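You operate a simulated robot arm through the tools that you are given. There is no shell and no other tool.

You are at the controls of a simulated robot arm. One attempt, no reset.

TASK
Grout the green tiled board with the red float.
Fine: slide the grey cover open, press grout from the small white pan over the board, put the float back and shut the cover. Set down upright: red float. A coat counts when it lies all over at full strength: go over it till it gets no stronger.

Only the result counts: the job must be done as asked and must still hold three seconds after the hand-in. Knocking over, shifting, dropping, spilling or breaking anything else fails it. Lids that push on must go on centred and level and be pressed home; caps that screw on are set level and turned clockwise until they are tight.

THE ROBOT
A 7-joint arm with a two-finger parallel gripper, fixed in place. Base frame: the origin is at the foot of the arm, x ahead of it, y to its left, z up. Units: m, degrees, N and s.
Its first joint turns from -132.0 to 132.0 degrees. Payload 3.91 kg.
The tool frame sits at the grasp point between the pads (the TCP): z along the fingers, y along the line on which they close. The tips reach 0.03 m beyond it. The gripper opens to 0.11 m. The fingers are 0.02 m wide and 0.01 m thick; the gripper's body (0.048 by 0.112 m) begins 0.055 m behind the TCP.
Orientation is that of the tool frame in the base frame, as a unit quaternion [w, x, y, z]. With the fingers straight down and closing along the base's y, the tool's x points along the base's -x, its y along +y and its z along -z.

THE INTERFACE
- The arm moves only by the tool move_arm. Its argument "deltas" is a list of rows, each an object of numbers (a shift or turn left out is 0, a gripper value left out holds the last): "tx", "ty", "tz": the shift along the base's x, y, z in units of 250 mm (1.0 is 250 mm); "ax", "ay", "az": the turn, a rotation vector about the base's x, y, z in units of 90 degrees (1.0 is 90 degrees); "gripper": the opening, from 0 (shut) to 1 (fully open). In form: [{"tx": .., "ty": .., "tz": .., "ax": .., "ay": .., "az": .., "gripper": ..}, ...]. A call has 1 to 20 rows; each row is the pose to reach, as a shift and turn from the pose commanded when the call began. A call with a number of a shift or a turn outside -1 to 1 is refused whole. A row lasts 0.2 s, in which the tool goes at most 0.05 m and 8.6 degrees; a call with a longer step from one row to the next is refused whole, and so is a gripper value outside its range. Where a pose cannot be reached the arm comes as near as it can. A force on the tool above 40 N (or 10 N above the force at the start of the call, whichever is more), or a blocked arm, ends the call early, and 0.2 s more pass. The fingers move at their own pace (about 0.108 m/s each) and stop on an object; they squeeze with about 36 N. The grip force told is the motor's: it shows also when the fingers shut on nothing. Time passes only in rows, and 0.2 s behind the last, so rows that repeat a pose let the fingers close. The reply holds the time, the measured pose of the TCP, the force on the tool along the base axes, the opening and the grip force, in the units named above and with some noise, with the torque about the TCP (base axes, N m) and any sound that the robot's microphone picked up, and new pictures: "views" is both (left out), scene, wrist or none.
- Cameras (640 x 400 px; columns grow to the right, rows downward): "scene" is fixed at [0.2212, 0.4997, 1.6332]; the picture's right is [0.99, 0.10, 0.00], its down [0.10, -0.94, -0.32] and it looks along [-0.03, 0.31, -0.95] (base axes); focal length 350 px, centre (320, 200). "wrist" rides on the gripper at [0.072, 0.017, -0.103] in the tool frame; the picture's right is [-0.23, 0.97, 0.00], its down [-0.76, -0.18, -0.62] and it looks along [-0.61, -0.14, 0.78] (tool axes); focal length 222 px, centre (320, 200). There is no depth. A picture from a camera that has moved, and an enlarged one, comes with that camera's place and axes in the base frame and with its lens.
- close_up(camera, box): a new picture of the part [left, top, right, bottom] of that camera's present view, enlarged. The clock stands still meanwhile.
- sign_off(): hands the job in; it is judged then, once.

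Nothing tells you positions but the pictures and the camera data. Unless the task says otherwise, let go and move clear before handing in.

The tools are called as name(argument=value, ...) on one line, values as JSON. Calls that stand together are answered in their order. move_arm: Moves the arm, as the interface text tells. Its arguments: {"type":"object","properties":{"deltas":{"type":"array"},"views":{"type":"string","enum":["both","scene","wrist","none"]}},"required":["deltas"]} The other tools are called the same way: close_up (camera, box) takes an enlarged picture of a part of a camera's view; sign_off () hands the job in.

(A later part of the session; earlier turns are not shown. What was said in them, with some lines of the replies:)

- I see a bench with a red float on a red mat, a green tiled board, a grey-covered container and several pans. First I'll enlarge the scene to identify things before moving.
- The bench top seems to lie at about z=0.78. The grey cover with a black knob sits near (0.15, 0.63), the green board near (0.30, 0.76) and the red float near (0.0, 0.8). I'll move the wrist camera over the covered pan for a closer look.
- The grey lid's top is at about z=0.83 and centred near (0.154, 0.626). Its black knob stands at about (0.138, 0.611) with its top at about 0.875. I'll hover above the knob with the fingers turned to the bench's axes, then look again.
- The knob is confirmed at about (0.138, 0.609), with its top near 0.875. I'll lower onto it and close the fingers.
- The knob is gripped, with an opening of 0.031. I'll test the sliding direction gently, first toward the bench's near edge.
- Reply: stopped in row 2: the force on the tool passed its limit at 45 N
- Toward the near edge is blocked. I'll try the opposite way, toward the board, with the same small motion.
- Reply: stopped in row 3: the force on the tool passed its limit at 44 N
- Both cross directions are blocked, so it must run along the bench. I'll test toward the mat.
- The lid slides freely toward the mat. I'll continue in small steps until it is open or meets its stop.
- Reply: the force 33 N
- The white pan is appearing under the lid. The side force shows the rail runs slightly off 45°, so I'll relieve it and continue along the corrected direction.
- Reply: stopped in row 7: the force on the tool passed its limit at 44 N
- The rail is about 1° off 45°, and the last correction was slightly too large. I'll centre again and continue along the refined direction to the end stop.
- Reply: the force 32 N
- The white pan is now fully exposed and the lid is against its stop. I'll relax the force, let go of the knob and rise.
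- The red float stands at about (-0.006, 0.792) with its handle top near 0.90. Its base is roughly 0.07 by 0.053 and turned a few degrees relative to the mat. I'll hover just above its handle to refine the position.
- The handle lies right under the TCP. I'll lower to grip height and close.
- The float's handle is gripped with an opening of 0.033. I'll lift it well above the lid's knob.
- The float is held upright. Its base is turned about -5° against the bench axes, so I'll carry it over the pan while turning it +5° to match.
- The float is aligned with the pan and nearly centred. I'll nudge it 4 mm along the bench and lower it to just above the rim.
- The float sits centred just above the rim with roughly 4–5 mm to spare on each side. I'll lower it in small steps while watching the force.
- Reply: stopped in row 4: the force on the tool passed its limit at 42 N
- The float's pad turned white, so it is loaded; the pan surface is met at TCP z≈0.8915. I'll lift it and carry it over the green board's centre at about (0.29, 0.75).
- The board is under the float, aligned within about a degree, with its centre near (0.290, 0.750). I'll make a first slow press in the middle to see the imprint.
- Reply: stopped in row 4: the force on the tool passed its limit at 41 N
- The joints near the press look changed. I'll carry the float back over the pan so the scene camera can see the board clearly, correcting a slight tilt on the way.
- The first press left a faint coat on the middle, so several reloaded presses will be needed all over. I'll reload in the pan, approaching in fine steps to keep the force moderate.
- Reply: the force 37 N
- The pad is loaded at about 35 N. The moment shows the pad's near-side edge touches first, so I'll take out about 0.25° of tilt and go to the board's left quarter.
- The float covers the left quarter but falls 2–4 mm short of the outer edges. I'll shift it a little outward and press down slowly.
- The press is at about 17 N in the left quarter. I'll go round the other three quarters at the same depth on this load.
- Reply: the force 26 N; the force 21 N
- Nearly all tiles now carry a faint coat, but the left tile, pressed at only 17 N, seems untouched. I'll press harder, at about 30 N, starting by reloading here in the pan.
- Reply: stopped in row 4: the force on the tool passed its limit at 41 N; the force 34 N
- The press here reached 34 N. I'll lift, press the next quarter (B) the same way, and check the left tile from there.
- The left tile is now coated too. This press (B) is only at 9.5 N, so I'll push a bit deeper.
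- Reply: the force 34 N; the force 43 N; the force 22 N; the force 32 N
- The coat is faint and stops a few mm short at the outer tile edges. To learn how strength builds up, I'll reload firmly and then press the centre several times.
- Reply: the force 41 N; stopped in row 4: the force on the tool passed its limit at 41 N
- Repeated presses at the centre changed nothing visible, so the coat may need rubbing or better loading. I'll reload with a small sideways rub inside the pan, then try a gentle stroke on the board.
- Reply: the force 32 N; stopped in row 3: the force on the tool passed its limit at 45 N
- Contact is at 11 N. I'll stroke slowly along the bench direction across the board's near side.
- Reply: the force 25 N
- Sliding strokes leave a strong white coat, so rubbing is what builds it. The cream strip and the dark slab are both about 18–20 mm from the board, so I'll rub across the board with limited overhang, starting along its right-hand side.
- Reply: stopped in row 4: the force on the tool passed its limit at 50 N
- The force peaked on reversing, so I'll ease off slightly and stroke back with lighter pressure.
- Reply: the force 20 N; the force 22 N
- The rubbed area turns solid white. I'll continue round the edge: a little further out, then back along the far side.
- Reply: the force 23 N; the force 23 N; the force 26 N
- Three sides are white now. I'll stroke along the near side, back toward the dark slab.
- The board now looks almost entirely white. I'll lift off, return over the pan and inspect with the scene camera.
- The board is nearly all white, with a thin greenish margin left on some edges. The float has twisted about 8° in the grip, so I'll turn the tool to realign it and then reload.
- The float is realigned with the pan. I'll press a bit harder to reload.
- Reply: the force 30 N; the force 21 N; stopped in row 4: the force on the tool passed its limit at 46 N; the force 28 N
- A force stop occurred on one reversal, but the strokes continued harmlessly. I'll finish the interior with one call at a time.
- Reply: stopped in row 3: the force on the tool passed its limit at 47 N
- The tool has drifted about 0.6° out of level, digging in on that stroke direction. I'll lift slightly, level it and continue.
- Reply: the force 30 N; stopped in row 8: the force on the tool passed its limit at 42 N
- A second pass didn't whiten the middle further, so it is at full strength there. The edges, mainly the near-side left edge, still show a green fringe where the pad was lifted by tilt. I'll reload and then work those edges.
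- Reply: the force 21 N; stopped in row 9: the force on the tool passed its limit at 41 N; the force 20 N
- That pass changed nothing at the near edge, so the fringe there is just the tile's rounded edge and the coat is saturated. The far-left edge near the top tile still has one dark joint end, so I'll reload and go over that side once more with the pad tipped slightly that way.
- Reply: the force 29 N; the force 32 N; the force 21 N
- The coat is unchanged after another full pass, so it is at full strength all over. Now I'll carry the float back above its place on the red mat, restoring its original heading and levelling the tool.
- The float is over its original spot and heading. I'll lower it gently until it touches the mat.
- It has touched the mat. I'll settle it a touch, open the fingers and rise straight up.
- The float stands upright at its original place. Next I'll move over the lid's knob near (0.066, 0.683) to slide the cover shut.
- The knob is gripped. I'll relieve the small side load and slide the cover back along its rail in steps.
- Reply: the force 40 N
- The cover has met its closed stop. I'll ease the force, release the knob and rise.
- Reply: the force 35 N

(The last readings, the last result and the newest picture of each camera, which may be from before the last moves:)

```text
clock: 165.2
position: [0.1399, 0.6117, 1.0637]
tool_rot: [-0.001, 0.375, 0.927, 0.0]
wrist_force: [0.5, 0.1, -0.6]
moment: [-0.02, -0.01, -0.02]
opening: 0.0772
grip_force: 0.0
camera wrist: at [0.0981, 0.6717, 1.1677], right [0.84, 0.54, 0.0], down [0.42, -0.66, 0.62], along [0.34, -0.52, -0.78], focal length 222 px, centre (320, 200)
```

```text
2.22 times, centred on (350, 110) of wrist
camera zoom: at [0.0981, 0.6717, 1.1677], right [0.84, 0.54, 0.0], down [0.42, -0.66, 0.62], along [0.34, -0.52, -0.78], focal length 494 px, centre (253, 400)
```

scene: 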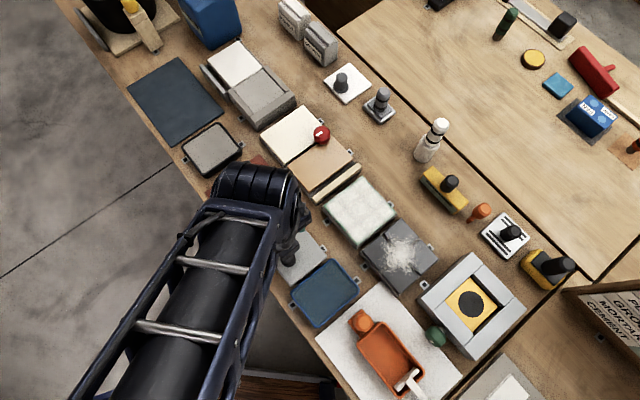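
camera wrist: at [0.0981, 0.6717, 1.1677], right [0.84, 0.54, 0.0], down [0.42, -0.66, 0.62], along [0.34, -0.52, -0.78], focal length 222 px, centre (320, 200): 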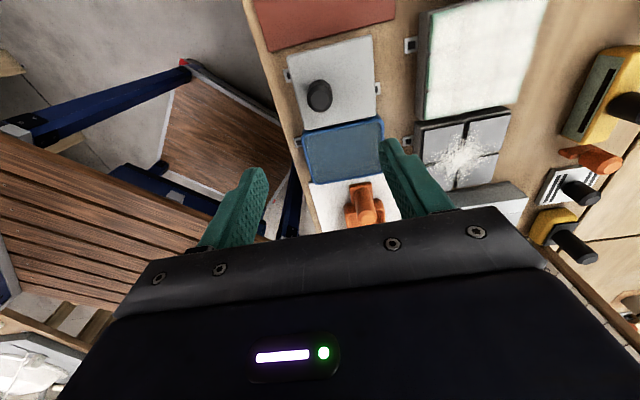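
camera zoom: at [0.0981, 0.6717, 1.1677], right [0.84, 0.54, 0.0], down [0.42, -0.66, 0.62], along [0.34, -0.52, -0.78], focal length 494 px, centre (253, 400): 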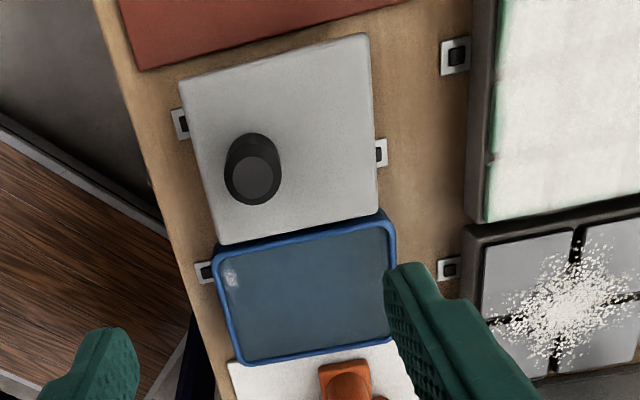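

The cover is shut. I'll move the arm clear, back near its start pose, and check everything with the scene camera.

move_arm(deltas=[{"tx": -0.15, "ty": 0.06, "tz": 0.05}, {"tx": -0.3, "ty": 0.12, "tz": 0.1}, {"tx": -0.45, "ty": 0.18, "tz": 0.15}, {"tx": -0.6, "ty": 0.24, "tz": 0.2}, {"tx": -0.75, "ty": 0.3, "tz": 0.22}, {"tx": -0.9, "ty": 0.36, "tz": 0.22}, {"tx": -0.95, "ty": 0.38, "tz": 0.22}, {"tx": -0.95, "ty": 0.38, "tz": 0.22}])

close_up(camera="scene", box=[250, 160, 410, 260])

close_up(camera="scene", box=[180, 150, 340, 250])

close_up(camera="scene", box=[250, 210, 410, 310])

```text
clock: 167.0
position: [-0.0977, 0.7057, 1.1199]
tool_rot: [-0.001, 0.375, 0.927, -0.001]
wrist_force: [0.5, 0.2, -0.2]
moment: [0.01, -0.01, 0.01]
opening: 0.077
grip_force: 0.0
camera wrist: at [-0.1388, 0.7671, 1.2231], right [0.84, 0.54, 0.0], down [0.42, -0.66, 0.62], along [0.34, -0.52, -0.78], focal length 222 px, centre (320, 200)
```

scene: 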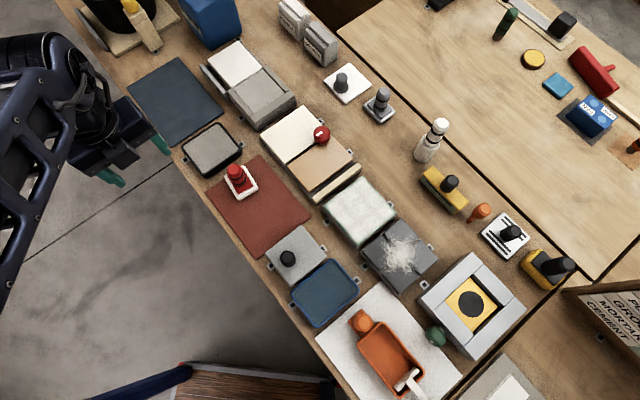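
wrist: 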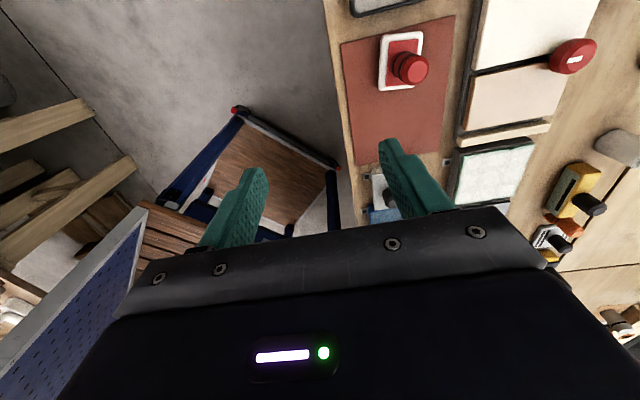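

```text
4.00 times, centred on (330, 210) of scene
camera zoom: at [0.2212, 0.4997, 1.6332], right [0.99, 0.1, 0.0], down [0.1, -0.94, -0.32], along [-0.03, 0.31, -0.95], focal length 1400 px, centre (280, 160)
```

zoom: 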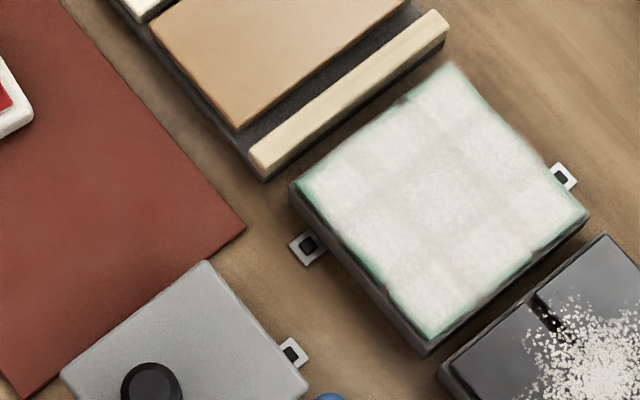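

```text
4.00 times, centred on (260, 200) of scene
camera zoom: at [0.2212, 0.4997, 1.6332], right [0.99, 0.1, 0.0], down [0.1, -0.94, -0.32], along [-0.03, 0.31, -0.95], focal length 1400 px, centre (560, 200)
```

zoom: 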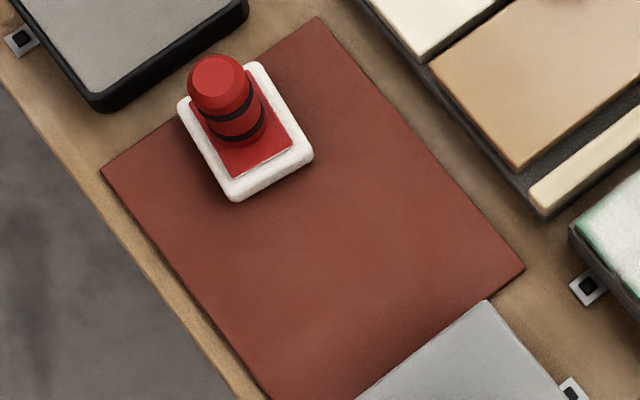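

```text
4.00 times, centred on (330, 260) of scene
camera zoom: at [0.2212, 0.4997, 1.6332], right [0.99, 0.1, 0.0], down [0.1, -0.94, -0.32], along [-0.03, 0.31, -0.95], focal length 1400 px, centre (280, -40)
```

zoom: 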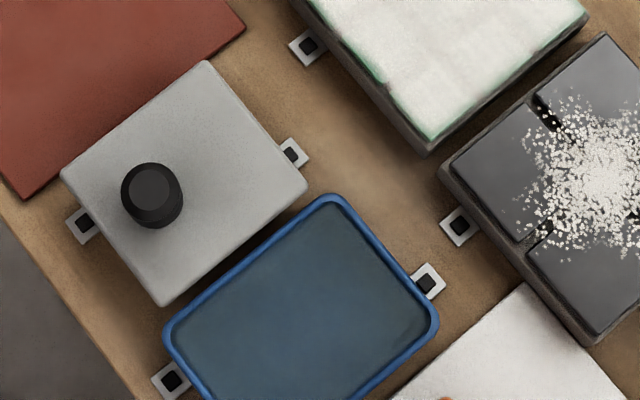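

close_up(camera="scene", box=[326, 206, 350, 221])

close_up(camera="scene", box=[320, 175, 400, 245])

close_up(camera="wrist", box=[430, 120, 550, 220])

```text
16.00 times, centred on (338, 214) of scene
camera zoom: at [0.2212, 0.4997, 1.6332], right [0.99, 0.1, 0.0], down [0.1, -0.94, -0.32], along [-0.03, 0.31, -0.95], focal length 5598 px, centre (32, -16)
```

zoom: 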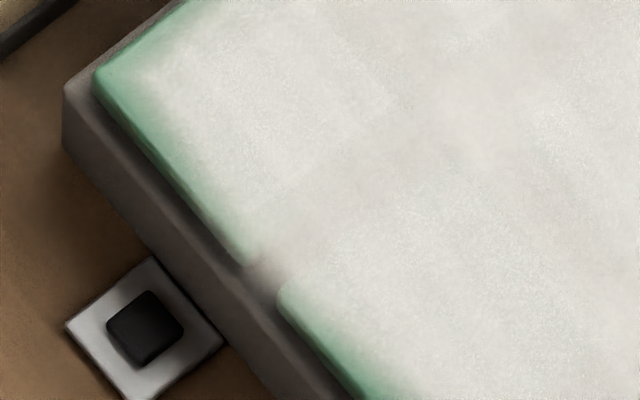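

```text
5.71 times, centred on (360, 210) of scene
camera zoom: at [0.2212, 0.4997, 1.6332], right [0.99, 0.1, 0.0], down [0.1, -0.94, -0.32], along [-0.03, 0.31, -0.95], focal length 2000 px, centre (91, 143)
```

zoom: 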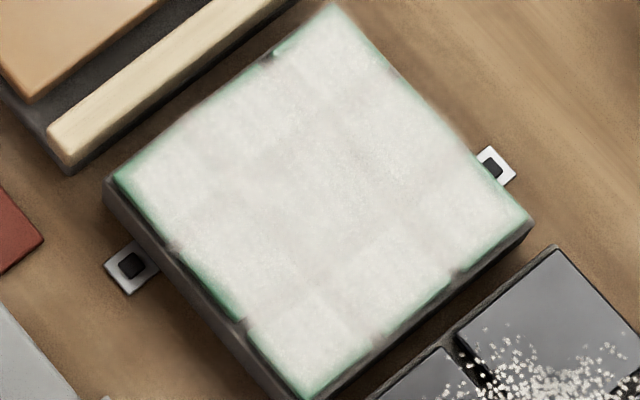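

```text
4.00 times, centred on (490, 170) of wrist
camera zoom: at [-0.1388, 0.7671, 1.2231], right [0.84, 0.54, 0.0], down [0.42, -0.66, 0.62], along [0.34, -0.52, -0.78], focal length 888 px, centre (-360, 320)
```

zoom: 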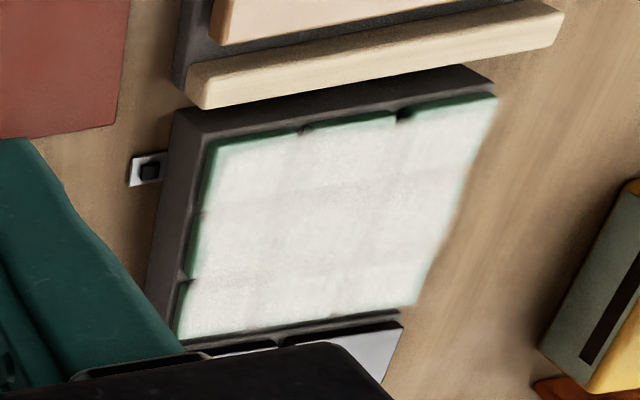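

Everything checks out. The board is evenly white and no longer changes with more strokes, the red float stands upright on its mat, the grey cover is shut as it was at the start, and the arm is clear, so I'm handing in.

sign_off()

```text
The job is handed in.
```

The board is grouted and handed in. I haven't seen the verdict, only that the hand-in was accepted.

- **Coat:** The green board is white all over and got no stronger after a second full pass and extra passes around its edges. A thin green line of about 2–3 mm still shows around the edges. More strokes there made no difference, so I took it to be the tiles' rounded sides rather than missed area.
- **Float:** The red float is back where it stood on the red mat, upright and facing the same way, with its pad still white from the grout.
- **Cover:** The grey cover is slid shut against its stop and looks just as it did at the start.
- **Everything else:** Nothing else appears moved, knocked or spilled in the final pictures, and the arm is clear.

Pressing straight down left only a faint coat, so I rubbed the float across the board instead.
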